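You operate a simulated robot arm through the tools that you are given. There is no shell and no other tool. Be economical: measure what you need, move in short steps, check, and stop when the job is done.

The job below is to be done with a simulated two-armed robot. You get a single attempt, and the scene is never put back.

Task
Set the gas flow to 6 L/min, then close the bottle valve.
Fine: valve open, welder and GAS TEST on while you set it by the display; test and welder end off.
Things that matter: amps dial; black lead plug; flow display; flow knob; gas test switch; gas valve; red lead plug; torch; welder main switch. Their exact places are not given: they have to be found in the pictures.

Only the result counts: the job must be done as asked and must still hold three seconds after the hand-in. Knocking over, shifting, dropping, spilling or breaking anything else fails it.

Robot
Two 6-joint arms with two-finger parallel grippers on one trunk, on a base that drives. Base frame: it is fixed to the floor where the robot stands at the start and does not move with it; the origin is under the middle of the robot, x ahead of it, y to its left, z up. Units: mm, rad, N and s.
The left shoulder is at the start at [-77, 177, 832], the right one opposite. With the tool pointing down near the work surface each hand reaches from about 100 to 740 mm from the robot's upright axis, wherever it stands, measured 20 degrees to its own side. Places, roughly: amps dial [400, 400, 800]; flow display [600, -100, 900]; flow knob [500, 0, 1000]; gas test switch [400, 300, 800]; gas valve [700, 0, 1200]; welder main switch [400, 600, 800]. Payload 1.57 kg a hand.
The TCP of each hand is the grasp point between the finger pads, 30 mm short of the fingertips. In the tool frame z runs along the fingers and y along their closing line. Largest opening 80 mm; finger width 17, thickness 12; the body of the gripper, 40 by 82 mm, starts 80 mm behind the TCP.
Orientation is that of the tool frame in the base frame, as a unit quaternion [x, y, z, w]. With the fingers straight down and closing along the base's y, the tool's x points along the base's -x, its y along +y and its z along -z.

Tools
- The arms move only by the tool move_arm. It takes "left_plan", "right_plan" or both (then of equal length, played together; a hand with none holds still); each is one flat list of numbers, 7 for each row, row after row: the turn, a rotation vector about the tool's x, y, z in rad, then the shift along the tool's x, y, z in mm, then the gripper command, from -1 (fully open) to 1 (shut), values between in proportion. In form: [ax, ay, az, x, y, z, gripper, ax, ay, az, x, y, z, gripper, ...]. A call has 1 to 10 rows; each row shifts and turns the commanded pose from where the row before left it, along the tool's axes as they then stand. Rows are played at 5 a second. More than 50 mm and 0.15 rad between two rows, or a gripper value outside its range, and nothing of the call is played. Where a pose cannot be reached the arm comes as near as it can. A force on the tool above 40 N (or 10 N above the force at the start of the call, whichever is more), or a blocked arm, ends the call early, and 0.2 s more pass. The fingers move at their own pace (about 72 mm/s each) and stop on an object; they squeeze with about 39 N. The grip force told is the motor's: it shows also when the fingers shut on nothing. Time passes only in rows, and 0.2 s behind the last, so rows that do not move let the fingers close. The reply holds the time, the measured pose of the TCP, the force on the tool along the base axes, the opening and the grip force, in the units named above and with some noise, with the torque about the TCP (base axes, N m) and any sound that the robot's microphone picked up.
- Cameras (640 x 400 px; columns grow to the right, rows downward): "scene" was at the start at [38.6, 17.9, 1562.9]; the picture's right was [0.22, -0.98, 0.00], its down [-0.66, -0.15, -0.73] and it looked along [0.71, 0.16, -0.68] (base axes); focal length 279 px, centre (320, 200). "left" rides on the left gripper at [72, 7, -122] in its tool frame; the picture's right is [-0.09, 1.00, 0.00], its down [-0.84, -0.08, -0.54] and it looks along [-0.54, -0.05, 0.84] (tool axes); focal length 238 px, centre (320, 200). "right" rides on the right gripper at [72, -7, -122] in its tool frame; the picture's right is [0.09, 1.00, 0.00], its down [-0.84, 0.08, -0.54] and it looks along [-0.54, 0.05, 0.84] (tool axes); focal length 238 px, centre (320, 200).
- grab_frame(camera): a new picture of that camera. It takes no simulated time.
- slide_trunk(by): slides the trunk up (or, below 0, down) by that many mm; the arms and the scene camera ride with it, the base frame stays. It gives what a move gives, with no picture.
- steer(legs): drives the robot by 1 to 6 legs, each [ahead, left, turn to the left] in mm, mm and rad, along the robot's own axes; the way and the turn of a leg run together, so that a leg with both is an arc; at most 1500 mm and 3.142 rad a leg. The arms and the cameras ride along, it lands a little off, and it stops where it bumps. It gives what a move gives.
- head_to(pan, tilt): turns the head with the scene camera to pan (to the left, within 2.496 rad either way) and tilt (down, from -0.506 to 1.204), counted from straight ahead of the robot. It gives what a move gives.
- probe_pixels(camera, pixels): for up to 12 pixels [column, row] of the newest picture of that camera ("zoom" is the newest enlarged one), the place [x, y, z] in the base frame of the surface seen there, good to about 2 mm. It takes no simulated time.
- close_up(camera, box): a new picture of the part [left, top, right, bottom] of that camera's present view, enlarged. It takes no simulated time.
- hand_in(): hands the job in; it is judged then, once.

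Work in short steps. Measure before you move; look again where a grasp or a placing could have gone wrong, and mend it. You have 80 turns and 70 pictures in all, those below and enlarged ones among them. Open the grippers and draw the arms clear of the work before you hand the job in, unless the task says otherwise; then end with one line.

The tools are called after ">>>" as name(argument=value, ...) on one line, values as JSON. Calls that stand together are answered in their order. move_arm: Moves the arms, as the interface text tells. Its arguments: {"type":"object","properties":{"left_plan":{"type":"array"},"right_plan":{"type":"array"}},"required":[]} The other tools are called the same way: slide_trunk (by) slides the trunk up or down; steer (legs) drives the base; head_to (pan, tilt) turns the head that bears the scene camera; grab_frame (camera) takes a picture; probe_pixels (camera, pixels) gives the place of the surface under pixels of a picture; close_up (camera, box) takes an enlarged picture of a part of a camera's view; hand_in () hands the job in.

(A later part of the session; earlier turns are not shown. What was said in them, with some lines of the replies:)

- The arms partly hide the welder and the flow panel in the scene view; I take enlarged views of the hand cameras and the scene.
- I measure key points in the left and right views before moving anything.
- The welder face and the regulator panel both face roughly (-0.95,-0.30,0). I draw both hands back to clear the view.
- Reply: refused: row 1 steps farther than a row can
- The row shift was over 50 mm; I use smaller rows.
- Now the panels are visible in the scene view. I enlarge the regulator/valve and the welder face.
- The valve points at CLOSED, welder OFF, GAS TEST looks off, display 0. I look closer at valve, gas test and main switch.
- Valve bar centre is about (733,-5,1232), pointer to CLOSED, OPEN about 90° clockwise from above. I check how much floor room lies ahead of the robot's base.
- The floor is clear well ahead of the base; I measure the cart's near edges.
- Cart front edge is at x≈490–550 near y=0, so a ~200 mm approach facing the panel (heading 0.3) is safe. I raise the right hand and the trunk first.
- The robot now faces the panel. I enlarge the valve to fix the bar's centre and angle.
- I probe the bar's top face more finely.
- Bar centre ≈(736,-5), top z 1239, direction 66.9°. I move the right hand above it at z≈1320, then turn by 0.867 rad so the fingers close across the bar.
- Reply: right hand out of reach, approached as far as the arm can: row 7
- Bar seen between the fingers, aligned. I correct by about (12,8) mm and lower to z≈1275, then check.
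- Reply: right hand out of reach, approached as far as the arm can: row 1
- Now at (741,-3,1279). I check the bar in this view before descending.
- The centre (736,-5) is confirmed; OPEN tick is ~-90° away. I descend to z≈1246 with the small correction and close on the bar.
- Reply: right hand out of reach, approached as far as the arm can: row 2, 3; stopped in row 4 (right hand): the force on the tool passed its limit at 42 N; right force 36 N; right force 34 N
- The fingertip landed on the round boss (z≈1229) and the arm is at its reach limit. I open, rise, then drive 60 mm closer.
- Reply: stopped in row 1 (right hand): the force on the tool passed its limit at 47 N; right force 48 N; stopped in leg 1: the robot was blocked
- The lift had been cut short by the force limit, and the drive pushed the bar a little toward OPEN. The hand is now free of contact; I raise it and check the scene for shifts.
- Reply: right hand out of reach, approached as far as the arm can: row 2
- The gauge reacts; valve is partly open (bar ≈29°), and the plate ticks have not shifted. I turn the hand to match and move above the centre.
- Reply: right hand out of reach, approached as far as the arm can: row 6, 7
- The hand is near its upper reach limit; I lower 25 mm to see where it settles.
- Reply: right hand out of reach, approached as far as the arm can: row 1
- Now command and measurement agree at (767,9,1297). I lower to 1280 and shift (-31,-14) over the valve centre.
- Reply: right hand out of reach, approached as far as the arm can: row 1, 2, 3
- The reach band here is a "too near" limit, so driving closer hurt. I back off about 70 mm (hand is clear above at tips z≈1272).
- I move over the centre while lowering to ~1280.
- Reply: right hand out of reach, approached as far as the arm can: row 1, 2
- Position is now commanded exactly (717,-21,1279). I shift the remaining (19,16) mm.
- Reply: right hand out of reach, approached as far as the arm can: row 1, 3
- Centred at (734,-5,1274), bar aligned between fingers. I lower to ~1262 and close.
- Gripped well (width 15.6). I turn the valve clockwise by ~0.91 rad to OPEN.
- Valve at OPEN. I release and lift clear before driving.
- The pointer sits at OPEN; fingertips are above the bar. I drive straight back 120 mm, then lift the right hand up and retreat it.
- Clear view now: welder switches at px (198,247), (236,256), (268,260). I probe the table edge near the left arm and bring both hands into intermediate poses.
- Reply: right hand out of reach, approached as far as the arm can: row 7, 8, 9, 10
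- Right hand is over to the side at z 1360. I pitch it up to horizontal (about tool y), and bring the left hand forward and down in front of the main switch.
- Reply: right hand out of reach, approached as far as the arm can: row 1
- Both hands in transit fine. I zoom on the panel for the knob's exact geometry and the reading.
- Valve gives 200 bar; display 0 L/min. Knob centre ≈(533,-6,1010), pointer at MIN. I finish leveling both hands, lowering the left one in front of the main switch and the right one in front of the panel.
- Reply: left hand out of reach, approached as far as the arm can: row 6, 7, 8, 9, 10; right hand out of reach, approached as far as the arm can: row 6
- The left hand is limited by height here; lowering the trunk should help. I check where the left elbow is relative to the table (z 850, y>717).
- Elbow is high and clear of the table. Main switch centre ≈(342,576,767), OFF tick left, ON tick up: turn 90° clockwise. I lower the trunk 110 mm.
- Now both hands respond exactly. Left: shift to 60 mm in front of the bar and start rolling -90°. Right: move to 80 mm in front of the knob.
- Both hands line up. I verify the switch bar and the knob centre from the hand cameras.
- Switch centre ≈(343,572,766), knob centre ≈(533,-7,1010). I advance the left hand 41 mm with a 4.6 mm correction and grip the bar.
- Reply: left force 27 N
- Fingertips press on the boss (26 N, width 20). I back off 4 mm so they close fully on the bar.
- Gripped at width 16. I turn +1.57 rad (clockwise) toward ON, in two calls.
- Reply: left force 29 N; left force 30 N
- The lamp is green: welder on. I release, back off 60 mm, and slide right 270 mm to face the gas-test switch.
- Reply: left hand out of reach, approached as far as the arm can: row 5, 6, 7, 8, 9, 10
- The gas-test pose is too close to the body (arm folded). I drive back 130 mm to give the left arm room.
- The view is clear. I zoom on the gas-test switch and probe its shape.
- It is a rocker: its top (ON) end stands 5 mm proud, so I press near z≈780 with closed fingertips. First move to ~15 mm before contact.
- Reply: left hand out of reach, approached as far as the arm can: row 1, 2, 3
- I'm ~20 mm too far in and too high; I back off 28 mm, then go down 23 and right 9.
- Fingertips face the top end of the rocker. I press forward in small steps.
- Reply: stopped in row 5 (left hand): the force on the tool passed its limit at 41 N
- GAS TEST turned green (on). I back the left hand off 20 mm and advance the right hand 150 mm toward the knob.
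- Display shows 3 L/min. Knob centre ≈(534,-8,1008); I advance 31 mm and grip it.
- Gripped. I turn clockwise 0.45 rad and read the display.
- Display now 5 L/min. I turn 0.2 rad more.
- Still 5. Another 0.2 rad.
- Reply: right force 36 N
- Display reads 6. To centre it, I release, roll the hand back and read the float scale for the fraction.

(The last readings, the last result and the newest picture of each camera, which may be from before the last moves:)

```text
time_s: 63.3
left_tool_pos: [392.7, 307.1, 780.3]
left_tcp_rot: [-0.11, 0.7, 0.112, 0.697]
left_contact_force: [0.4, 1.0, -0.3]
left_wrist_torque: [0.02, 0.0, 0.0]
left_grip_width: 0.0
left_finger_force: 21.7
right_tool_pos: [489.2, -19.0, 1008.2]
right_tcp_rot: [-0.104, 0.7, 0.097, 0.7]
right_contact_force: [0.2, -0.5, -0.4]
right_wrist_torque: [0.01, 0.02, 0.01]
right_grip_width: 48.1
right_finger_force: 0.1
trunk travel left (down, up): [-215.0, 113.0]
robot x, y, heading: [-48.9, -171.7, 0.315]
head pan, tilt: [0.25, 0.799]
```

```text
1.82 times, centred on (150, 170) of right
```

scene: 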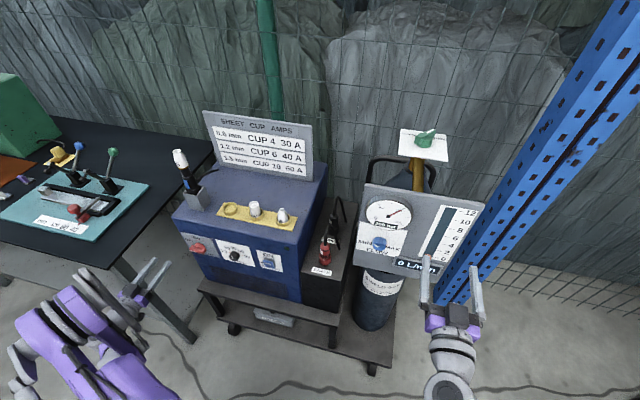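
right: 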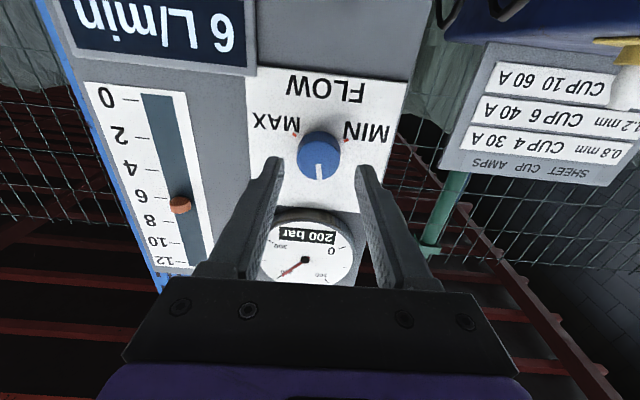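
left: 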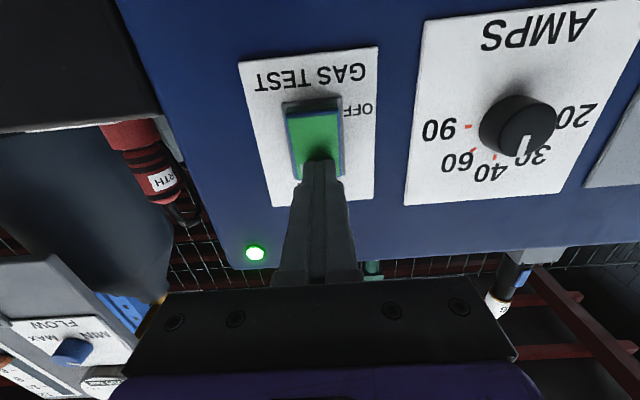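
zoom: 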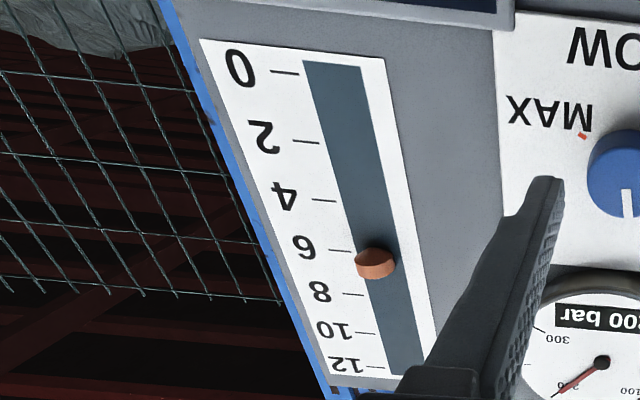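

I probe the float and tick marks for true heights.

>>> probe_pixels(camera="zoom", pixels=[[286, 72], [306, 142], [325, 201], [341, 250], [354, 294], [364, 333], [376, 255], [376, 268], [376, 247], [376, 276], [366, 262], [388, 262]])

>>> close_up(camera="scene", box=[340, 150, 500, 290])

```text
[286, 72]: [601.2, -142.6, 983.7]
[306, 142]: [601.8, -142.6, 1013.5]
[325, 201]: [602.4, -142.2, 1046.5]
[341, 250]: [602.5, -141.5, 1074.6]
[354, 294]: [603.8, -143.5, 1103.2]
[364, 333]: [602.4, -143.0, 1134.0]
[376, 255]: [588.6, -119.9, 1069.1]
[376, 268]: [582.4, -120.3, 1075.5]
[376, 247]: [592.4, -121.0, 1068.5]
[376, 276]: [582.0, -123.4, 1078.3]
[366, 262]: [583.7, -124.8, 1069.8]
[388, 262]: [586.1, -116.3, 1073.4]
```

```text
2.86 times, centred on (420, 220) of scene
```

zoom: 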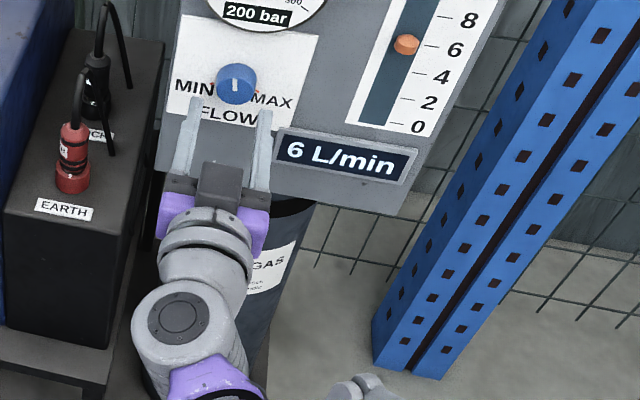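

Ticks give 15.1 mm per L with 6 at z≈1074.4; the float spans roughly 1068.5–1079. I refine its extents (close-up again).

>>> close_up(camera="right", box=[150, 180, 214, 220])

>>> probe_pixels(camera="zoom", pixels=[[300, 190], [300, 210], [300, 230], [300, 250], [300, 270], [300, 290], [300, 310], [300, 330], [200, 250], [220, 250], [380, 250], [400, 250]])

```text
10.00 times, centred on (182, 200) of right
```

zoom: 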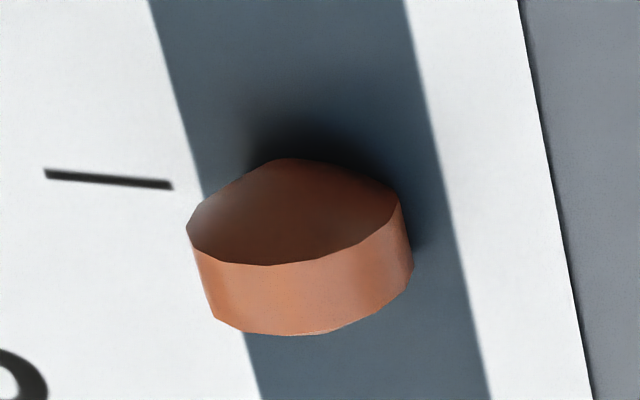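

```text
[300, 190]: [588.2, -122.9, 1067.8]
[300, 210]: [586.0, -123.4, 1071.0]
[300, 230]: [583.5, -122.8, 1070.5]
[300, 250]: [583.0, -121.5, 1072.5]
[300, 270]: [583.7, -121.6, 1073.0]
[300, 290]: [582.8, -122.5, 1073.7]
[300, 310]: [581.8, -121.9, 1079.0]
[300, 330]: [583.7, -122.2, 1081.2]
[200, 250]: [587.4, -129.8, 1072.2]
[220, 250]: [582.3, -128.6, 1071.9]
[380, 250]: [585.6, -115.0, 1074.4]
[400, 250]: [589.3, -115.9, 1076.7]
```

Float centre ≈1075 → 6.0 L/min, pointer straight up (mid-range): set. Next GAS TEST off: left hand goes down 30 mm and presses the rocker's lower end; right hand backs away.

>>> move_arm(left_plan=[0, 0, 0, 15, 0, 0, 1, 0, 0, 0, 15, 0, 0, 1, 0, 0, 0, 0, 0, 0, 1], right_plan=[0, 0, 0, 0, 0, -40, -0.2, 0, 0, 0, 0, 0, -40, -0.2, 0, 0, 0, 0, 0, -40, -0.2])

>>> grab_frame(camera="left")

```text
time_s: 64.1
left_tool_pos: [392.8, 306.1, 750.5]
left_tcp_rot: [-0.109, 0.7, 0.111, 0.697]
left_contact_force: [-0.3, -0.7, 0.1]
left_wrist_torque: [0.01, -0.01, 0.01]
left_grip_width: 0.1
left_finger_force: 21.4
right_tool_pos: [372.0, -54.2, 1007.8]
right_tcp_rot: [-0.102, 0.7, 0.098, 0.7]
right_contact_force: [-0.9, 0.3, -0.8]
right_wrist_torque: [0.01, 0.0, 0.01]
right_grip_width: 48.0
right_finger_force: 0.1
trunk travel left (down, up): [-215.0, 113.0]
robot x, y, heading: [-48.6, -170.6, 0.312]
head pan, tilt: [0.25, 0.799]
```

```text
15 pictures are left
```

left: 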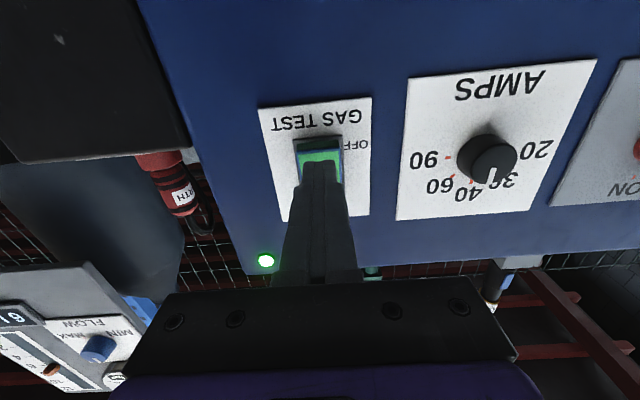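

Aligned with the lower end. Press forward.

>>> move_arm(left_plan=[0, 0, 0, 0, 0, 12, 1, 0, 0, 0, 0, 0, 5, 1, 0, 0, 0, 0, 0, 4, 1, 0, 0, 0, 0, 0, 4, 1, 0, 0, 0, 0, 0, 0, 1])

>>> grab_frame(camera="left")

```text
time_s: 64.9
left_tool_pos: [410.2, 313.0, 749.0]
left_tcp_rot: [-0.108, 0.7, 0.112, 0.697]
left_contact_force: [-10.7, -4.1, 1.1]
left_wrist_torque: [0.04, -0.16, -0.07]
left_grip_width: 0.1
left_finger_force: 21.1
right_tool_pos: [372.7, -52.7, 1008.7]
right_tcp_rot: [-0.102, 0.7, 0.099, 0.7]
right_contact_force: [-0.2, -0.7, 0.0]
right_wrist_torque: [0.0, 0.0, 0.02]
right_grip_width: 47.9
right_finger_force: 0.2
trunk travel left (down, up): [-215.0, 113.0]
robot x, y, heading: [-43.9, -173.2, 0.315]
head pan, tilt: [0.25, 0.799]
stopped in row 4 (left hand): the force on the tool passed its limit at 49 N (the readings are from after the stop); the commanded pose is now the measured one
```

```text
14 pictures are left
```

left: 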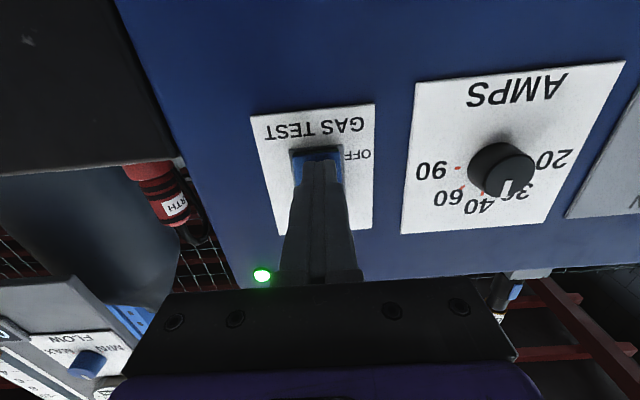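

GAS TEST is off (blue). I back off 50 mm and slide 267 mm left to the main switch, then open the fingers.

>>> move_arm(left_plan=[0, 0, 0, 0, 0, -25, 1, 0, 0, 0, 0, 0, -25, 1, 0, 0, 0, -2.8, 44.5, 2.6, 1, 0, 0, 0, -2.8, 44.5, 2.6, 1, 0, 0, 0, -2.8, 44.5, 2.6, 1, 0, 0, 0, -2.8, 44.5, 2.6, 1, 0, 0, 0, -2.8, 44.5, 2.6, 0, 0, 0, 0, -2.8, 44.5, 2.6, 0, 0, 0, 0, 0, 0, 0, 0])

>>> grab_frame(camera="left")

>>> probe_pixels(camera="left", pixels=[[320, 110], [320, 130], [320, 150], [320, 170], [310, 140], [330, 140]])

```text
time_s: 66.9
left_tool_pos: [306.7, 565.5, 772.8]
left_tcp_rot: [-0.109, 0.7, 0.112, 0.696]
left_contact_force: [0.3, -0.4, 0.1]
left_wrist_torque: [0.01, 0.04, -0.03]
left_grip_width: 39.8
left_finger_force: 0.1
left hand out of reach, approached as far as the arm can: row 2
right_tool_pos: [372.7, -54.2, 1007.6]
right_tcp_rot: [-0.102, 0.7, 0.098, 0.7]
right_contact_force: [0.4, -0.1, -0.3]
right_wrist_torque: [-0.01, 0.03, 0.01]
right_grip_width: 47.7
right_finger_force: 0.0
trunk travel left (down, up): [-215.0, 113.0]
robot x, y, heading: [-48.7, -174.4, 0.312]
head pan, tilt: [0.25, 0.799]
```

```text
13 pictures are left
```

left: 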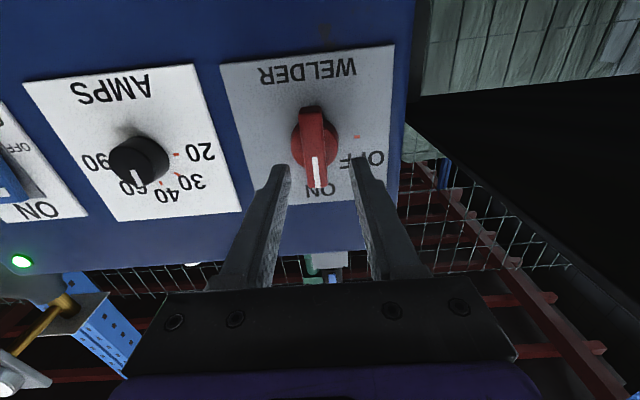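

```text
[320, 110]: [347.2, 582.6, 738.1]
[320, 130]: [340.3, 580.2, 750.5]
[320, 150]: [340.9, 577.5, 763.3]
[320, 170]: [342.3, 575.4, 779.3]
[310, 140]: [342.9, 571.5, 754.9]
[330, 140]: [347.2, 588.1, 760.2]
```

Bar is vertical between the fingers. I correct (-4 mm lateral, -6.8 mm height), advance 16 mm and grip.

>>> move_arm(left_plan=[0, 0, 0, 6.8, -3.9, 0, 0, 0, 0, 0, 0, 0, 8, 0, 0, 0, 0, 0, 0, 8, 0, 0, 0, 0, 0, 0, 0, 0.7, 0, 0, 0, 0, 0, 0, 0.8, 0, 0, 0, 0, 0, 0, 0.8])

```text
time_s: 68.3
left_tool_pos: [323.1, 565.8, 767.1]
left_tcp_rot: [-0.11, 0.7, 0.113, 0.696]
left_contact_force: [2.6, 11.6, 4.2]
left_wrist_torque: [-0.19, 0.02, 0.03]
left_grip_width: 15.5
left_finger_force: 31.4
right_tool_pos: [372.6, -52.0, 1007.8]
right_tcp_rot: [-0.103, 0.7, 0.099, 0.7]
right_contact_force: [0.4, -0.1, -0.2]
right_wrist_torque: [-0.02, -0.04, -0.01]
right_grip_width: 48.0
right_finger_force: 0.1
trunk travel left (down, up): [-215.0, 113.0]
robot x, y, heading: [-44.8, -173.6, 0.314]
head pan, tilt: [0.25, 0.799]
```

Gripped. I turn -1.57 rad back to OFF.

>>> move_arm(left_plan=[0, 0, -0.145, 0, 0, 0, 0.8, 0, 0, -0.145, 0, 0, 0, 0.8, 0, 0, -0.145, 0, 0, 0, 0.8, 0, 0, -0.145, 0, 0, 0, 0.8, 0, 0, -0.145, 0, 0, 0, 0.8, 0, 0, -0.145, 0, 0, 0, 0.8, 0, 0, -0.145, 0, 0, 0, 0.8, 0, 0, -0.145, 0, 0, 0, 0.8, 0, 0, -0.145, 0, 0, 0, 0.8, 0, 0, -0.145, 0, 0, 0, 0.8])

>>> move_arm(left_plan=[0, 0, -0.13, 0, 0, 0, 0.8, 0, 0, 0, 0, 0, 0, 0.8])

>>> grab_frame(camera="left")

```text
time_s: 70.5
left_tool_pos: [320.8, 567.0, 765.3]
left_tcp_rot: [-0.549, 0.449, -0.379, 0.594]
left_contact_force: [-1.4, 25.8, 6.1]
left_wrist_torque: [0.02, -0.2, 0.35]
left_grip_width: 15.8
left_finger_force: 31.3
right_tool_pos: [371.5, -51.5, 1005.7]
right_tcp_rot: [-0.103, 0.7, 0.098, 0.7]
right_contact_force: [0.3, -0.4, -0.1]
right_wrist_torque: [-0.01, -0.01, -0.01]
right_grip_width: 47.8
right_finger_force: 0.1
trunk travel left (down, up): [-215.0, 113.0]
robot x, y, heading: [-45.8, -173.3, 0.309]
head pan, tilt: [0.25, 0.799]
```

```text
time_s: 71.1
left_tool_pos: [321.3, 567.9, 764.8]
left_tcp_rot: [0.576, -0.414, 0.416, -0.57]
left_contact_force: [-0.2, 27.4, 5.9]
left_wrist_torque: [0.37, -0.2, 0.44]
left_grip_width: 15.5
left_finger_force: 31.1
right_tool_pos: [371.7, -51.2, 1007.6]
right_tcp_rot: [-0.103, 0.7, 0.097, 0.7]
right_contact_force: [1.1, 0.1, 0.4]
right_wrist_torque: [-0.04, 0.03, 0.03]
right_grip_width: 48.0
right_finger_force: 0.0
trunk travel left (down, up): [-215.0, 113.0]
robot x, y, heading: [-45.5, -168.7, 0.318]
head pan, tilt: [0.25, 0.799]
```

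```text
12 pictures are left
```

left: 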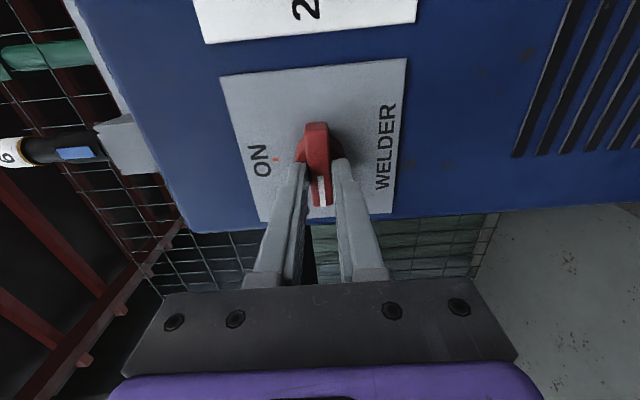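

Switch points at OFF, lamp out of view. I release and back the left hand off, then raise the trunk 107 mm.

>>> move_arm(left_plan=[0, 0, 0, 0, 0, 0, 0, 0, 0, 0, 0, 0, 0, 0, 0, 0, 0, 0, 0, -25, 0, 0, 0, 0, 0, 0, -25, 0, 0, 0, 0, 0, 0, -25, 0, 0, 0, 0, 0, 0, -25, 0])

>>> slide_trunk(by=107)

>>> grab_frame(camera="scene")

```text
time_s: 72.5
left_tool_pos: [228.8, 535.2, 767.7]
left_tcp_rot: [0.574, -0.416, 0.415, -0.57]
left_contact_force: [-0.1, 0.8, -0.3]
left_wrist_torque: [0.0, 0.01, -0.02]
left_grip_width: 39.8
left_finger_force: 0.1
right_tool_pos: [372.4, -52.7, 1007.6]
right_tcp_rot: [-0.102, 0.7, 0.098, 0.7]
right_contact_force: [-0.4, 0.4, 1.2]
right_wrist_torque: [0.0, 0.02, 0.04]
right_grip_width: 48.0
right_finger_force: 0.0
trunk travel left (down, up): [-215.0, 113.0]
robot x, y, heading: [-47.3, -170.5, 0.318]
head pan, tilt: [0.25, 0.799]
```

```text
time_s: 73.9
left_tool_pos: [227.6, 536.1, 873.4]
left_tcp_rot: [0.574, -0.415, 0.416, -0.57]
left_contact_force: [-0.6, 0.4, -0.2]
left_wrist_torque: [0.02, 0.01, 0.0]
left_grip_width: 39.8
left_finger_force: 0.0
right_tool_pos: [372.2, -53.8, 1113.8]
right_tcp_rot: [-0.103, 0.7, 0.099, 0.7]
right_contact_force: [-1.6, 0.0, -0.3]
right_wrist_torque: [0.02, -0.01, -0.02]
right_grip_width: 48.3
right_finger_force: 0.0
trunk travel left (down, up): [-322.0, 6.0]
robot x, y, heading: [-46.5, -169.8, 0.311]
head pan, tilt: [0.25, 0.799]
```

```text
11 pictures are left
```

scene: 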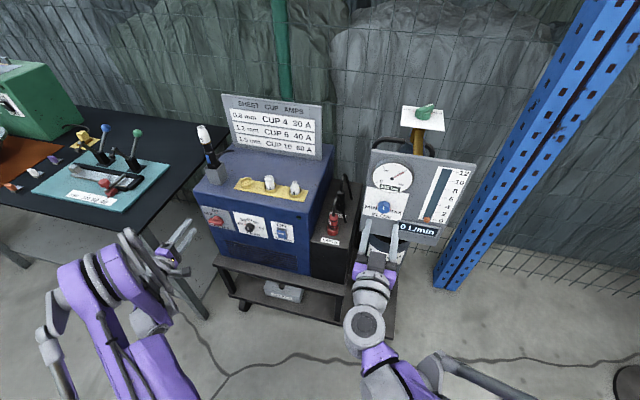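

Display 0, welder off. Right hand rises above the panel (z≈1290); left hand retracts to keep clear during the drive.

>>> move_arm(right_plan=[0, 0, 0, -45, -12, 0, -0.3, 0, 0, 0, -45, -12, 0, -0.3, 0, 0, 0, -45, -12, 0, -0.3, 0, 0, 0, -42, -12, 10, -0.3, 0, 0, 0, 0, -13, 40, -0.3, 0, 0, 0, 0, 0, 45, -0.3, 0, 0, 0, 0, 0, 17, -0.3], left_plan=[0, 0, 0, 0, -25, -40, 0, 0, 0, 0, 0, -25, -40, 0, 0, 0, 0, 0, -25, -40, 0, 0, 0, 0, 0, -25, -40, 0, 0, 0, 0, 0, -25, -40, 0, 0, 0, 0, 0, -25, -40, 0, 0, 0, 0, 0, 0, 0, 0])

>>> move_arm(right_plan=[0, 0.15, 0, 0, 0, 0, -0.3, 0, 0.15, 0, 0, 0, 0, -0.3, 0, 0.15, 0, 0, 0, 0, -0.3, 0, 0.15, 0, 0, 0, 0, -0.3, 0, 0.15, 0, 0, 0, 0, -0.3, 0, 0.15, 0, 0, 0, 0, -0.3, 0, 0.15, 0, 0, 0, 0, -0.3, 0, 0.15, 0, 0, 0, 0, -0.3, 0, 0.15, 0, 0, 0, 0, -0.3, 0, 0.15, 0, 0, 0, 0, -0.3])

```text
time_s: 75.5
left_tool_pos: [0.1, 460.5, 1024.9]
left_tcp_rot: [0.574, -0.415, 0.416, -0.57]
left_contact_force: [-0.2, -0.2, -1.0]
left_wrist_torque: [0.05, 0.0, -0.04]
left_grip_width: 39.9
left_finger_force: 0.0
right_tool_pos: [500.3, -78.0, 1293.2]
right_tcp_rot: [-0.102, 0.7, 0.098, 0.7]
right_contact_force: [0.2, 0.4, -0.2]
right_wrist_torque: [0.0, 0.05, 0.01]
right_grip_width: 51.9
right_finger_force: 0.0
trunk travel left (down, up): [-322.0, 6.0]
robot x, y, heading: [-49.5, -173.7, 0.316]
head pan, tilt: [0.25, 0.799]
```

```text
time_s: 77.7
left_tool_pos: [0.9, 460.4, 1025.8]
left_tcp_rot: [0.574, -0.416, 0.416, -0.57]
left_contact_force: [0.1, 0.4, 0.5]
left_wrist_torque: [-0.01, 0.02, -0.01]
left_grip_width: 39.7
left_finger_force: 0.1
right_tool_pos: [451.4, -17.7, 1293.1]
right_tcp_rot: [-0.123, 0.984, -0.083, 0.096]
right_contact_force: [0.6, 0.3, 0.3]
right_wrist_torque: [-0.02, 0.03, 0.0]
right_grip_width: 52.1
right_finger_force: 0.0
right hand out of reach, approached as far as the arm can: row 6, 7, 8, 9, 10
trunk travel left (down, up): [-322.0, 6.0]
robot x, y, heading: [-45.9, -173.7, 0.311]
head pan, tilt: [0.25, 0.799]
```

The hand is a bit too high for tool-down here. I lower 16 mm, finish the pitch, and roll +0.716 to match the bar at OPEN.

>>> move_arm(right_plan=[0, 0.07, 0, 0, 0, 0, -0.3, 0, 0, 0, 0, 0, 16, -0.3, 0, 0, 0.143, 0, 0, 0, -0.3, 0, 0, 0.143, 0, 0, 0, -0.3, 0, 0, 0.143, 0, 0, 0, -0.3, 0, 0, 0.143, 0, 0, 0, -0.3, 0, 0, 0.143, 0, 0, 0, -0.3, 0, 0, 0, 0, 0, 0, -0.3])

```text
time_s: 79.5
left_tool_pos: [0.8, 461.0, 1025.6]
left_tcp_rot: [0.574, -0.416, 0.415, -0.571]
left_contact_force: [0.7, -0.2, -0.1]
left_wrist_torque: [-0.04, 0.01, 0.0]
left_grip_width: 40.3
left_finger_force: 0.1
right_tool_pos: [452.4, -20.1, 1277.8]
right_tcp_rot: [0.234, 0.964, -0.069, 0.104]
right_contact_force: [-0.6, 0.2, -0.4]
right_wrist_torque: [0.05, 0.0, 0.01]
right_grip_width: 52.0
right_finger_force: 0.0
trunk travel left (down, up): [-322.0, 6.0]
robot x, y, heading: [-45.5, -174.4, 0.311]
head pan, tilt: [0.25, 0.799]
```

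The command settled with a 14° tilt at (452,-20). I shift to (502,-84,1278) and then straighten the tool to vertical.

>>> move_arm(right_plan=[0, 0, 0, -35.7, -16.5, 10, -0.3, 0, 0, 0, -35.7, -16.5, 10, -0.3, -0.0425, 0.1165, 0, 0, 0, 0, -0.3, -0.0425, 0.1165, 0, 0, 0, 0, -0.3, 0, 0, -0.065, 0, 0, 0, -0.3, 0, 0, 0, 0, 0, 0, -0.3])

```text
time_s: 80.9
left_tool_pos: [0.2, 460.5, 1025.2]
left_tcp_rot: [0.573, -0.416, 0.416, -0.571]
left_contact_force: [0.5, -0.5, -0.4]
left_wrist_torque: [0.02, 0.0, -0.01]
left_grip_width: 40.0
left_finger_force: 0.0
right_tool_pos: [500.1, -82.0, 1275.2]
right_tcp_rot: [0.2, 0.971, -0.077, 0.105]
right_contact_force: [0.1, 0.0, 0.4]
right_wrist_torque: [0.01, 0.05, 0.01]
right_grip_width: 51.9
right_finger_force: 0.1
right hand out of reach, approached as far as the arm can: row 2, 3, 4
trunk travel left (down, up): [-322.0, 6.0]
robot x, y, heading: [-46.0, -176.7, 0.315]
head pan, tilt: [0.25, 0.799]
```

The tilt is stuck in a bad wrist branch. I bring the hand back to the right side (where the first approach worked) and straighten it there.

>>> move_arm(right_plan=[0, 0, 0, 13.1, -42.8, -4.3, -0.3, 0, 0, 0, 13.1, -42.8, -4.3, -0.3, 0, 0, 0, 13.1, -42.8, -4.3, -0.3, 0, 0, 0, 13.1, -42.8, -4.3, -0.3, 0, 0, 0, 13.1, -42.8, -4.3, -0.3, 0, 0, 0, 13.1, -42.8, -4.3, -0.3, 0, 0, 0, 13.1, -42.8, -4.3, -0.3, -0.0425, 0.1165, 0, 0, 0, 0, -0.3, -0.0425, 0.1165, 0, 0, 0, 0, -0.3])

```text
time_s: 82.9
left_tool_pos: [-0.5, 461.3, 1025.9]
left_tcp_rot: [0.573, -0.415, 0.416, -0.571]
left_contact_force: [0.1, 0.3, 0.4]
left_wrist_torque: [0.02, -0.01, 0.0]
left_grip_width: 40.1
left_finger_force: 0.2
right_tool_pos: [284.3, -297.1, 1315.1]
right_tcp_rot: [0.201, 0.969, -0.09, 0.113]
right_contact_force: [0.0, 0.2, -0.5]
right_wrist_torque: [0.0, 0.01, 0.0]
right_grip_width: 51.9
right_finger_force: 0.1
right hand out of reach, approached as far as the arm can: row 5, 6, 7, 8, 9
trunk travel left (down, up): [-322.0, 6.0]
robot x, y, heading: [-49.1, -170.0, 0.31]
head pan, tilt: [0.25, 0.799]
```

I lower it by ~180 mm there and try straightening again.

>>> move_arm(right_plan=[0, 0, 0, 10.6, 4.9, 43.5, -0.3, 0, 0, 0, 10.6, 4.9, 43.5, -0.3, 0, 0, 0, 10.6, 4.9, 43.5, -0.3, 0, 0, 0, 10.6, 4.9, 43.5, -0.3, 0, 0, 0, 10.6, 4.9, 43.5, -0.3, -0.0425, 0.1165, 0, 0, 0, 0, -0.3, -0.0425, 0.1165, 0, 0, 0, 0, -0.3, 0, 0, 0, 0, 0, 0, -0.3])

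```text
time_s: 84.7
left_tool_pos: [-0.1, 460.6, 1024.7]
left_tcp_rot: [0.574, -0.416, 0.416, -0.571]
left_contact_force: [-0.1, -0.2, -1.3]
left_wrist_torque: [-0.02, -0.01, 0.0]
left_grip_width: 40.0
left_finger_force: 0.1
right_tool_pos: [289.4, -304.4, 1087.7]
right_tcp_rot: [0.202, 0.968, -0.092, 0.114]
right_contact_force: [-0.2, 0.6, 0.4]
right_wrist_torque: [-0.01, 0.0, 0.0]
right_grip_width: 52.3
right_finger_force: 0.0
right hand out of reach, approached as far as the arm can: row 6, 7
trunk travel left (down, up): [-322.0, 6.0]
robot x, y, heading: [-47.8, -170.3, 0.312]
head pan, tilt: [0.25, 0.799]
```

I roll back toward the natural yaw first and see if the wrist frees up.

>>> move_arm(right_plan=[0, 0, -0.15, 0, 0, 0, -0.3, 0, 0, -0.15, 0, 0, 0, -0.3, 0, 0, -0.15, 0, 0, 0, -0.3, 0, 0, -0.15, 0, 0, 0, -0.3, 0, 0, -0.1, 0, 0, 0, -0.3, 0, 0, 0, 0, 0, 0, -0.3])

>>> head_to(pan=-0.35, tilt=0.9)

>>> grab_frame(camera="scene")

```text
time_s: 86.1
left_tool_pos: [-0.6, 461.9, 1025.2]
left_tcp_rot: [0.574, -0.415, 0.416, -0.57]
left_contact_force: [-0.6, -0.1, -1.4]
left_wrist_torque: [-0.02, -0.01, -0.02]
left_grip_width: 39.8
left_finger_force: 0.1
right_tool_pos: [284.3, -293.7, 1091.4]
right_tcp_rot: [-0.142, 0.979, -0.126, 0.076]
right_contact_force: [-0.3, 0.6, 0.1]
right_wrist_torque: [0.03, 0.01, -0.02]
right_grip_width: 52.1
right_finger_force: 0.1
right hand out of reach, approached as far as the arm can: row 5
trunk travel left (down, up): [-322.0, 6.0]
robot x, y, heading: [-49.9, -171.6, 0.313]
head pan, tilt: [0.25, 0.799]
```

```text
time_s: 87.1
left_tool_pos: [0.3, 461.1, 1025.4]
left_tcp_rot: [0.574, -0.415, 0.416, -0.57]
left_contact_force: [-1.1, 0.5, -0.3]
left_wrist_torque: [0.02, -0.01, 0.01]
left_grip_width: 40.2
left_finger_force: 0.2
right_tool_pos: [283.8, -294.8, 1090.2]
right_tcp_rot: [-0.141, 0.979, -0.127, 0.077]
right_contact_force: [0.5, 0.1, -0.4]
right_wrist_torque: [-0.02, -0.04, 0.01]
right_grip_width: 52.0
right_finger_force: 0.1
trunk travel left (down, up): [-322.0, 6.0]
robot x, y, heading: [-45.9, -171.6, 0.315]
head pan, tilt: [-0.351, 0.901]
```

```text
10 pictures are left
```

scene: 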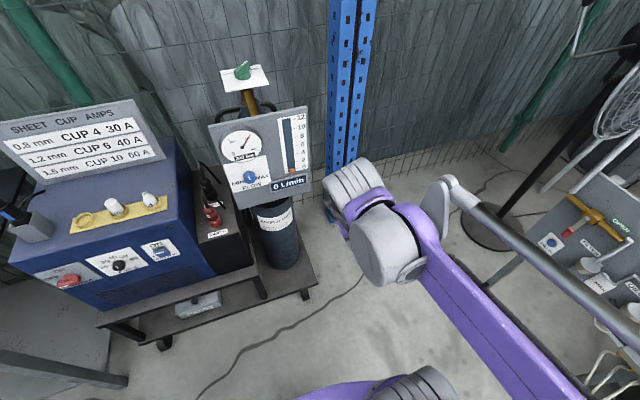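

Closing the valve can also be done with a pitched hand: push the bar's near end rightward, then forward (counter-clockwise). I set the right hand to a 40° down pitch and raise it.

>>> move_arm(right_plan=[-0.0433, -0.1254, 0.0182, 0, 0, 0, 0.5, -0.0433, -0.1254, 0.0182, 0, 0, 0, 1, -0.0433, -0.1254, 0.0182, 0, 0, 0, 1, -0.0433, -0.1254, 0.0182, 0, 0, 0, 1, -0.0433, -0.1254, 0.0182, 0, 0, 0, 1, -0.0433, -0.1254, 0.0182, 0, 0, 0, 1, 0, 0, 0, -34.5, 0, -29, 1, 0, 0, 0, -34.5, 0, -29, 1, 0, 0, 0, -34.5, 0, -29, 1, 0, 0, 0, -34.5, 0, -29, 1])

```text
time_s: 89.3
left_tool_pos: [0.4, 460.4, 1025.3]
left_tcp_rot: [0.575, -0.416, 0.415, -0.57]
left_contact_force: [0.1, 0.3, -0.4]
left_wrist_torque: [-0.04, -0.01, 0.01]
left_grip_width: 40.1
left_finger_force: 0.0
right_tool_pos: [293.3, -229.9, 1265.4]
right_tcp_rot: [-0.175, 0.884, -0.014, 0.433]
right_contact_force: [0.0, -0.2, 0.6]
right_wrist_torque: [0.02, 0.02, 0.0]
right_grip_width: 0.0
right_finger_force: 21.6
right hand out of reach, approached as far as the arm can: row 2, 3, 4, 5, 6, 7
trunk travel left (down, up): [-322.0, 6.0]
robot x, y, heading: [-46.6, -170.2, 0.318]
head pan, tilt: [-0.351, 0.901]
```

Pitch obtained (tool z ≈(0.77,0.13,-0.62)). I drive forward 164 mm, right 27 mm, and re-aim the head at the valve.

>>> steer(legs=[[164, -27, 0]])

>>> head_to(pan=0.0, tilt=0.6)

>>> move_arm(right_plan=[0, 0, 0, -34.5, 0, -29, 1, 0, 0, 0, -10, 0, -8, 1, 0, 0, 0, 0, 0, 0, 1])

>>> close_up(camera="scene", box=[220, 100, 460, 300])

```text
time_s: 90.8
left_tool_pos: [161.8, 485.6, 1024.5]
left_tcp_rot: [0.574, -0.416, 0.416, -0.57]
left_contact_force: [0.2, -1.3, -0.1]
left_wrist_torque: [0.0, -0.01, 0.01]
left_grip_width: 40.0
left_finger_force: 0.1
right_tool_pos: [455.3, -205.8, 1264.9]
right_tcp_rot: [-0.176, 0.885, -0.014, 0.432]
right_contact_force: [-0.1, -0.4, -0.8]
right_wrist_torque: [0.0, 0.0, -0.02]
right_grip_width: 0.0
right_finger_force: 21.4
trunk travel left (down, up): [-322.0, 6.0]
robot x, y, heading: [114.0, -145.4, 0.31]
head pan, tilt: [-0.351, 0.901]
```

```text
time_s: 91.6
left_tool_pos: [162.8, 485.2, 1026.7]
left_tcp_rot: [0.574, -0.416, 0.416, -0.569]
left_contact_force: [-0.7, -0.1, 0.7]
left_wrist_torque: [-0.01, -0.03, -0.01]
left_grip_width: 39.6
left_finger_force: 0.0
right_tool_pos: [456.9, -206.0, 1263.8]
right_tcp_rot: [-0.175, 0.884, -0.014, 0.433]
right_contact_force: [-0.3, 0.1, -1.0]
right_wrist_torque: [-0.01, -0.01, -0.01]
right_grip_width: 0.0
right_finger_force: 20.7
trunk travel left (down, up): [-322.0, 6.0]
robot x, y, heading: [116.5, -145.6, 0.313]
head pan, tilt: [0.0, 0.6]
```

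```text
time_s: 92.4
left_tool_pos: [162.5, 485.8, 1025.6]
left_tcp_rot: [0.573, -0.416, 0.417, -0.57]
left_contact_force: [0.5, -0.1, 0.3]
left_wrist_torque: [0.01, 0.02, 0.01]
left_grip_width: 40.2
left_finger_force: 0.0
right_tool_pos: [453.2, -197.0, 1323.5]
right_tcp_rot: [-0.175, 0.884, -0.013, 0.433]
right_contact_force: [0.7, 0.5, 0.7]
right_wrist_torque: [-0.01, -0.05, -0.02]
right_grip_width: 0.0
right_finger_force: 21.2
trunk travel left (down, up): [-322.0, 6.0]
robot x, y, heading: [116.1, -147.9, 0.308]
head pan, tilt: [0.0, 0.6]
```

```text
2.00 times, centred on (340, 200) of scene
```

zoom: 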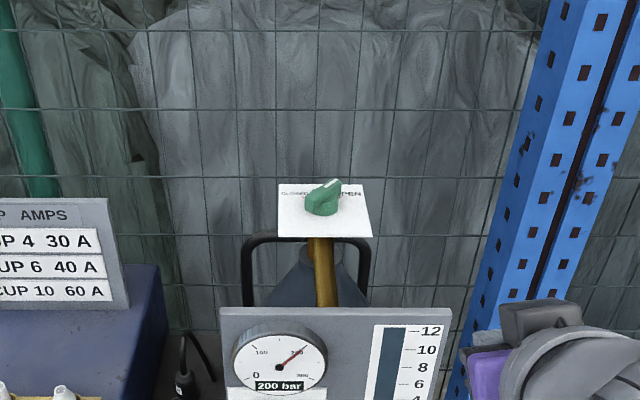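

Bar at OPEN, near-left end ≈(710,6). I move the closed fingertips above-left of the valve first, to TCP ≈(660,32,1300).

>>> move_arm(right_plan=[0, 0, 0, -25.1, 22.8, 29, 1, 0, 0, 0, -25.1, 22.8, 29, 1, 0, 0, 0, -25.1, 22.8, 29, 1, 0, 0, 0, -25.1, 22.8, 29, 1, 0, 0, 0, -25.1, 22.8, 29, 1, 0, 0, 0, -25.1, 22.8, 29, 1, 0, 0, 0, -25.1, 22.8, 29, 1, 0, 0, 0, 0, 0, 0, 1])

```text
time_s: 94.2
left_tool_pos: [161.7, 485.6, 1025.7]
left_tcp_rot: [0.573, -0.416, 0.416, -0.57]
left_contact_force: [-0.3, -0.5, -0.9]
left_wrist_torque: [-0.01, -0.03, 0.01]
left_grip_width: 40.0
left_finger_force: 0.2
right_tool_pos: [660.8, 33.6, 1300.6]
right_tcp_rot: [-0.175, 0.884, -0.013, 0.433]
right_contact_force: [0.7, -0.5, 0.6]
right_wrist_torque: [0.0, -0.01, -0.01]
right_grip_width: 0.1
right_finger_force: 21.1
trunk travel left (down, up): [-322.0, 6.0]
robot x, y, heading: [113.1, -144.6, 0.314]
head pan, tilt: [0.0, 0.6]
```

On target. Descend to tip ≈(718,38,1224), left of the bar's near end, and look.

>>> move_arm(right_plan=[0, 0, 0, 11.8, 1.1, 31, 1, 0, 0, 0, 11.8, 1.1, 31, 1, 0, 0, 0, 0, 0, 0, 1])

>>> grab_frame(camera="right")

```text
time_s: 95.0
left_tool_pos: [162.4, 484.8, 1025.5]
left_tcp_rot: [0.574, -0.416, 0.416, -0.57]
left_contact_force: [-0.5, -0.1, -0.2]
left_wrist_torque: [-0.04, -0.04, -0.01]
left_grip_width: 39.9
left_finger_force: 0.1
right_tool_pos: [695.2, 36.5, 1244.2]
right_tcp_rot: [-0.175, 0.885, -0.013, 0.432]
right_contact_force: [-0.8, -0.3, -0.1]
right_wrist_torque: [-0.06, 0.01, 0.04]
right_grip_width: 0.0
right_finger_force: 21.4
trunk travel left (down, up): [-322.0, 6.0]
robot x, y, heading: [116.4, -148.7, 0.317]
head pan, tilt: [0.0, 0.6]
```

```text
8 pictures are left
```

right: 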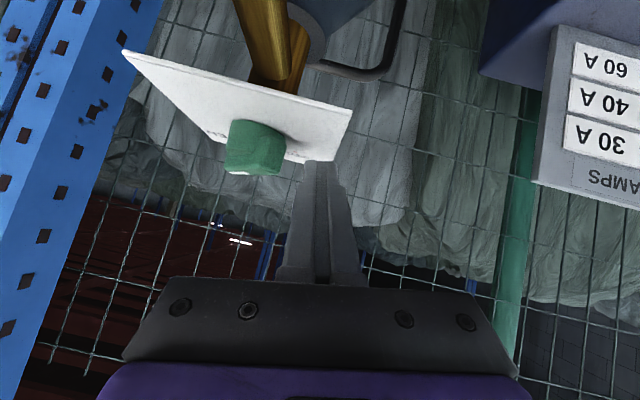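

Fingertip is just left of the bar. I push in -y by 40 mm in 8 mm rows.

>>> move_arm(right_plan=[0, 0, 0, 2.67, -7.5, -1.02, 1, 0, 0, 0, 2.67, -7.5, -1.02, 1, 0, 0, 0, 2.67, -7.5, -1.02, 1, 0, 0, 0, 2.67, -7.5, -1.02, 1, 0, 0, 0, 2.67, -7.5, -1.02, 1, 0, 0, 0, 0, 0, 0, 1])

>>> grab_frame(camera="right")

```text
time_s: 96.4
left_tool_pos: [162.2, 485.2, 1025.7]
left_tcp_rot: [0.573, -0.416, 0.417, -0.57]
left_contact_force: [-0.5, -0.2, 0.2]
left_wrist_torque: [0.01, -0.01, 0.0]
left_grip_width: 40.0
left_finger_force: 0.1
right_tool_pos: [691.3, -1.9, 1243.9]
right_tcp_rot: [-0.175, 0.884, -0.013, 0.433]
right_contact_force: [-15.6, 2.3, 6.5]
right_wrist_torque: [-0.01, 0.02, -0.01]
right_grip_width: 0.0
right_finger_force: 21.3
trunk travel left (down, up): [-322.0, 6.0]
robot x, y, heading: [114.3, -147.4, 0.313]
head pan, tilt: [0.0, 0.6]
```

```text
7 pictures are left
```

right: 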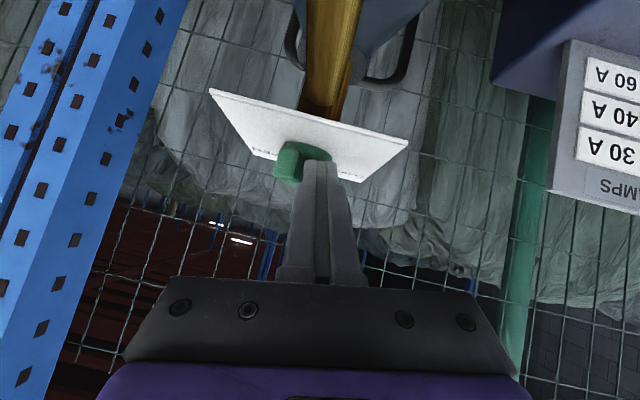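

The bar has turned about halfway. I back off, shift right to y≈-31 and push forward on its near end.

>>> move_arm(right_plan=[0, 0, 0, 11.6, 6.7, -22.5, 1, 0, 0, 0, 9.7, -27.2, -3.7, 1, 0, 0, 0, 0, 0, 0, 1, 0, 0, 0, -3.38, -1.71, 4.62, 1, 0, 0, 0, -3.38, -1.71, 4.62, 1, 0, 0, 0, -3.38, -1.71, 4.62, 1, 0, 0, 0, -3.38, -1.71, 4.62, 1, 0, 0, 0, -3.38, -1.71, 4.62, 1, 0, 0, 0, 0, 0, 0, 1])

>>> close_up(camera="scene", box=[280, 150, 440, 310])

```text
time_s: 98.3
left_tool_pos: [161.5, 483.6, 1026.6]
left_tcp_rot: [0.572, -0.416, 0.417, -0.571]
left_contact_force: [-0.3, 0.7, -0.1]
left_wrist_torque: [-0.04, -0.01, -0.03]
left_grip_width: 40.2
left_finger_force: 0.1
right_tool_pos: [692.1, -39.6, 1247.1]
right_tcp_rot: [-0.172, 0.886, -0.017, 0.429]
right_contact_force: [-22.7, -18.0, 0.7]
right_wrist_torque: [-0.23, 0.31, -0.17]
right_grip_width: 0.0
right_finger_force: 21.7
trunk travel left (down, up): [-322.0, 6.0]
robot x, y, heading: [114.0, -149.5, 0.31]
head pan, tilt: [0.0, 0.6]
stopped in row 9 (right hand): the force on the tool passed its limit at 40 N (the readings are from after the stop); the commanded pose is now the measured one
```

```text
2.50 times, centred on (360, 230) of scene
```

zoom: 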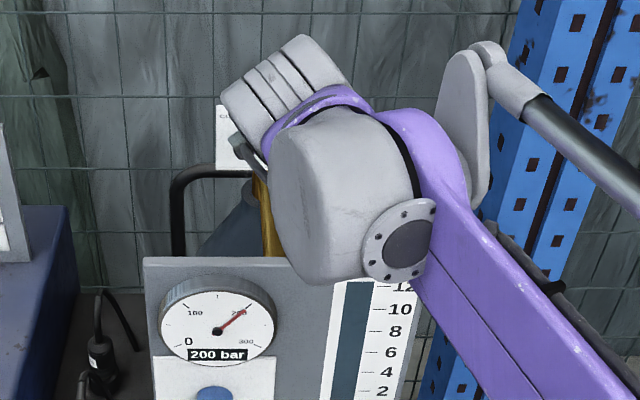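

The push stopped at 40 N. I look with the right camera.

>>> grab_frame(camera="right")

>>> probe_pixels(camera="right", pixels=[[300, 165], [310, 150], [295, 150], [320, 165], [340, 165], [300, 140]])

```text
5 pictures are left
```

right: 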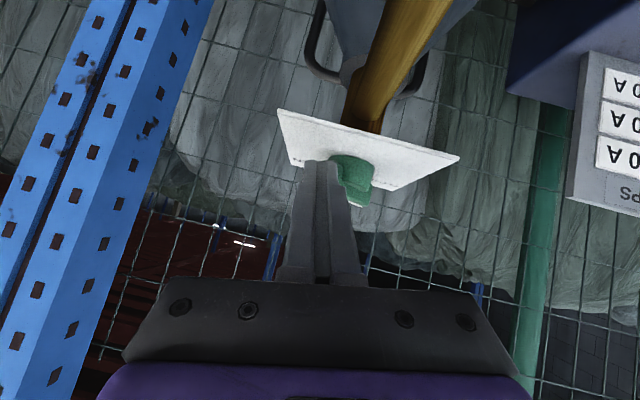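

```text
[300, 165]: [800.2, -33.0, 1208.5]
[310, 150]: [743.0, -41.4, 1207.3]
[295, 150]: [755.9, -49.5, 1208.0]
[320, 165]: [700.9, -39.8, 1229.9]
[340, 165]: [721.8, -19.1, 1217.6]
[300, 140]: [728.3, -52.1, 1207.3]
```

The pointer end shows at px (358,205). I probe the bar's points to get its angle.

>>> probe_pixels(camera="right", pixels=[[358, 204], [362, 200], [350, 203], [355, 190], [345, 180], [343, 175], [365, 190], [368, 180], [348, 195], [345, 188]])

```text
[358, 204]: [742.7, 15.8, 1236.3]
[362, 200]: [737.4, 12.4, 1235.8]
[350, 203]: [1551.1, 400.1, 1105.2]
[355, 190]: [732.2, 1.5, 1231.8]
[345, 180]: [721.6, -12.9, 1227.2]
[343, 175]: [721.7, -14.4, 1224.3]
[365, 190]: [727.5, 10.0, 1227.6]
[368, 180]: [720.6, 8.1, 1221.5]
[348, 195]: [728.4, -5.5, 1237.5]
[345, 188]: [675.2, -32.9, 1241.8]
```

Bar is at ≈55°, 12° short of CLOSED (67°). I back off, shift 10 mm left and push forward again.

>>> move_arm(right_plan=[0, 0, 0, 7.3, 3.7, -10, 1, 0, 0, 0, -3.54, 9.94, 1.35, 1, 0, 0, 0, -2.25, -1.14, 3.08, 1, 0, 0, 0, -2.25, -1.14, 3.08, 1, 0, 0, 0, -2.25, -1.14, 3.08, 1, 0, 0, 0, -2.25, -1.14, 3.08, 1, 0, 0, 0, -2.25, -1.14, 3.08, 1, 0, 0, 0, -2.25, -1.14, 3.08, 1, 0, 0, 0, 0, 0, 0, 1])

>>> grab_frame(camera="right")

```text
time_s: 99.6
left_tool_pos: [159.2, 485.1, 1026.7]
left_tcp_rot: [0.572, -0.416, 0.417, -0.571]
left_contact_force: [-0.5, -0.4, -0.7]
left_wrist_torque: [-0.03, 0.0, 0.01]
left_grip_width: 39.9
left_finger_force: 0.1
right_tool_pos: [686.9, -25.8, 1245.0]
right_tcp_rot: [-0.171, 0.888, -0.017, 0.426]
right_contact_force: [-26.7, -5.7, 1.6]
right_wrist_torque: [-0.06, 0.3, -0.22]
right_grip_width: 0.0
right_finger_force: 21.2
trunk travel left (down, up): [-322.0, 6.0]
robot x, y, heading: [114.2, -150.4, 0.312]
head pan, tilt: [0.0, 0.6]
stopped in row 6 (right hand): the force on the tool passed its limit at 44 N (the readings are from after the stop); the commanded pose is now the measured one
```

```text
4 pictures are left
```

right: 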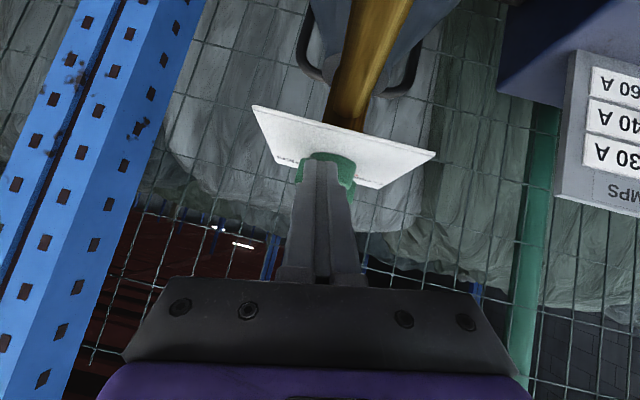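

Likely touching the boss too. I probe the bar's visible ends.

>>> probe_pixels(camera="right", pixels=[[300, 165], [298, 175], [303, 178], [303, 172], [349, 170], [352, 182], [350, 192], [345, 160]])

>>> move_arm(right_plan=[0, 0, 0, 5.63, 2.85, -7.7, 1, 0, 0, 0, 2.5, -7, -0.95, 1, 0, 0, 0, -2.25, -1.14, 3.08, 1, 0, 0, 0, -2.25, -1.14, 3.08, 1, 0, 0, 0, -2.25, -1.14, 3.08, 1, 0, 0, 0, -2.25, -1.14, 3.08, 1, 0, 0, 0, -2.25, -1.14, 3.08, 1, 0, 0, 0, -2.25, -1.14, 3.08, 1, 0, 0, 0, 0, 0, 0, 1])

```text
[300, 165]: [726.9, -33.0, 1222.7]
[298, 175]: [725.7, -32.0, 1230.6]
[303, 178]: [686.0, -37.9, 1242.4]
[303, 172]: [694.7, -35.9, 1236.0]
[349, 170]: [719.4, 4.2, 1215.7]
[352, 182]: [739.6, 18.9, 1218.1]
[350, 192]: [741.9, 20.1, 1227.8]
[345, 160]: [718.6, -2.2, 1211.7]
```

```text
time_s: 100.9
left_tool_pos: [158.9, 484.2, 1027.0]
left_tcp_rot: [0.572, -0.416, 0.418, -0.571]
left_contact_force: [-0.5, 0.4, 0.7]
left_wrist_torque: [0.03, 0.01, -0.01]
left_grip_width: 40.0
left_finger_force: 0.1
right_tool_pos: [688.9, -32.9, 1243.8]
right_tcp_rot: [-0.173, 0.889, -0.015, 0.423]
right_contact_force: [-27.0, -3.3, -0.5]
right_wrist_torque: [-0.3, 0.28, 0.07]
right_grip_width: 0.0
right_finger_force: 20.9
trunk travel left (down, up): [-322.0, 6.0]
robot x, y, heading: [115.0, -149.8, 0.308]
head pan, tilt: [0.0, 0.6]
stopped in row 6 (right hand): the force on the tool passed its limit at 44 N (the readings are from after the stop); the commanded pose is now the measured one
```

The bar's ends now match the original CLOSED position and it stops hard. I withdraw the hand up and back, then check valve and gauge.

>>> move_arm(right_plan=[0, 0, 0, 0, 0, -25, 1, 0, 0, 0, 0, 0, -40, 1, 0, 0, 0, 0, 0, -40, 1, 0, 0, 0, 0, -40, -20, 1, 0, 0, 0, 0, -45, 0, 0, 0, 0, 0, 0, -45, 0, -1, 0, 0, 0, 0, -45, 0, -1, 0, 0, 0, 0, -45, 0, -1])

>>> close_up(camera="scene", box=[300, 160, 420, 310])

```text
time_s: 102.7
left_tool_pos: [162.3, 485.2, 1025.4]
left_tcp_rot: [0.574, -0.417, 0.417, -0.569]
left_contact_force: [-0.7, 0.3, 0.0]
left_wrist_torque: [0.03, 0.0, 0.02]
left_grip_width: 39.7
left_finger_force: 0.1
right_tool_pos: [639.4, -180.3, 1353.2]
right_tcp_rot: [-0.168, 0.889, -0.019, 0.426]
right_contact_force: [0.0, 0.8, -0.2]
right_wrist_torque: [0.0, 0.0, 0.03]
right_grip_width: 80.3
right_finger_force: 0.0
right hand out of reach, approached as far as the arm can: row 7, 8
trunk travel left (down, up): [-322.0, 6.0]
robot x, y, heading: [114.3, -148.1, 0.317]
head pan, tilt: [0.0, 0.6]
```

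```text
2.67 times, centred on (360, 235) of scene
5 turns are left
```

zoom: 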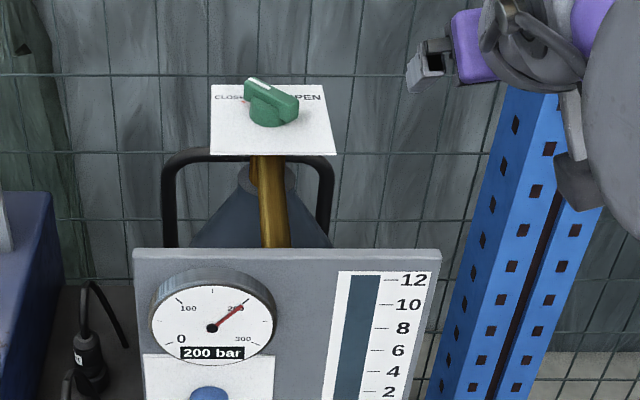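

Valve points to CLOSED (gauge keeps trapped pressure). I drive back 150 mm to be clear and take one final look at the whole scene.

>>> steer(legs=[[-150, 0, 0]])

>>> head_to(pan=0.2, tilt=0.75)

>>> close_up(camera="scene", box=[180, 90, 500, 290])

```text
time_s: 104.1
left_tool_pos: [21.8, 440.3, 1025.5]
left_tcp_rot: [0.574, -0.416, 0.417, -0.569]
left_contact_force: [1.1, 0.5, 0.1]
left_wrist_torque: [0.0, -0.03, 0.0]
left_grip_width: 39.7
left_finger_force: 0.0
right_tool_pos: [499.0, -224.4, 1354.0]
right_tcp_rot: [-0.168, 0.889, -0.019, 0.426]
right_contact_force: [0.8, 0.2, -0.6]
right_wrist_torque: [-0.01, 0.0, 0.0]
right_grip_width: 80.0
right_finger_force: 0.1
trunk travel left (down, up): [-322.0, 6.0]
robot x, y, heading: [-26.7, -197.2, 0.312]
head pan, tilt: [0.0, 0.6]
```

```text
time_s: 104.8
left_tool_pos: [19.5, 439.4, 1024.6]
left_tcp_rot: [0.573, -0.416, 0.417, -0.57]
left_contact_force: [-0.8, 0.0, -1.1]
left_wrist_torque: [0.02, 0.01, 0.04]
left_grip_width: 40.2
left_finger_force: 0.0
right_tool_pos: [497.8, -224.3, 1354.0]
right_tcp_rot: [-0.167, 0.889, -0.019, 0.425]
right_contact_force: [0.8, -0.3, 0.3]
right_wrist_torque: [-0.01, 0.0, 0.02]
right_grip_width: 79.7
right_finger_force: 0.0
trunk travel left (down, up): [-322.0, 6.0]
robot x, y, heading: [-27.4, -193.9, 0.312]
head pan, tilt: [0.201, 0.75]
```

```text
2.00 times, centred on (340, 190) of scene
4 turns are left
```

zoom: 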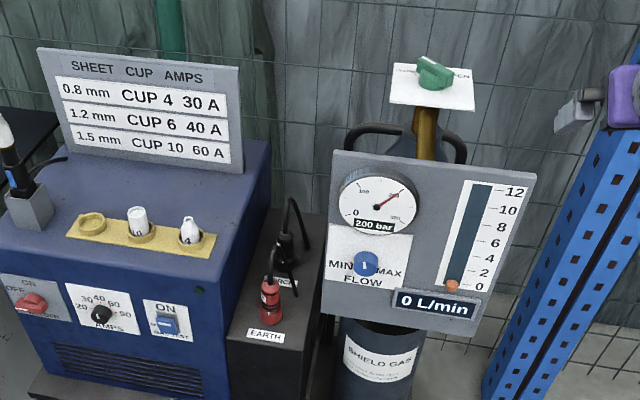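

Valve closed, welder and GAS TEST off, flow knob at mid-range, nothing shifted, hands clear. I hand in.

>>> hand_in()

```text
The job is handed in.
```

The gas flow is set to 6 L/min, read off the display with the valve open and the welder and GAS TEST on. GAS TEST and the welder are now off and the bottle valve is closed. The job has been handed in.
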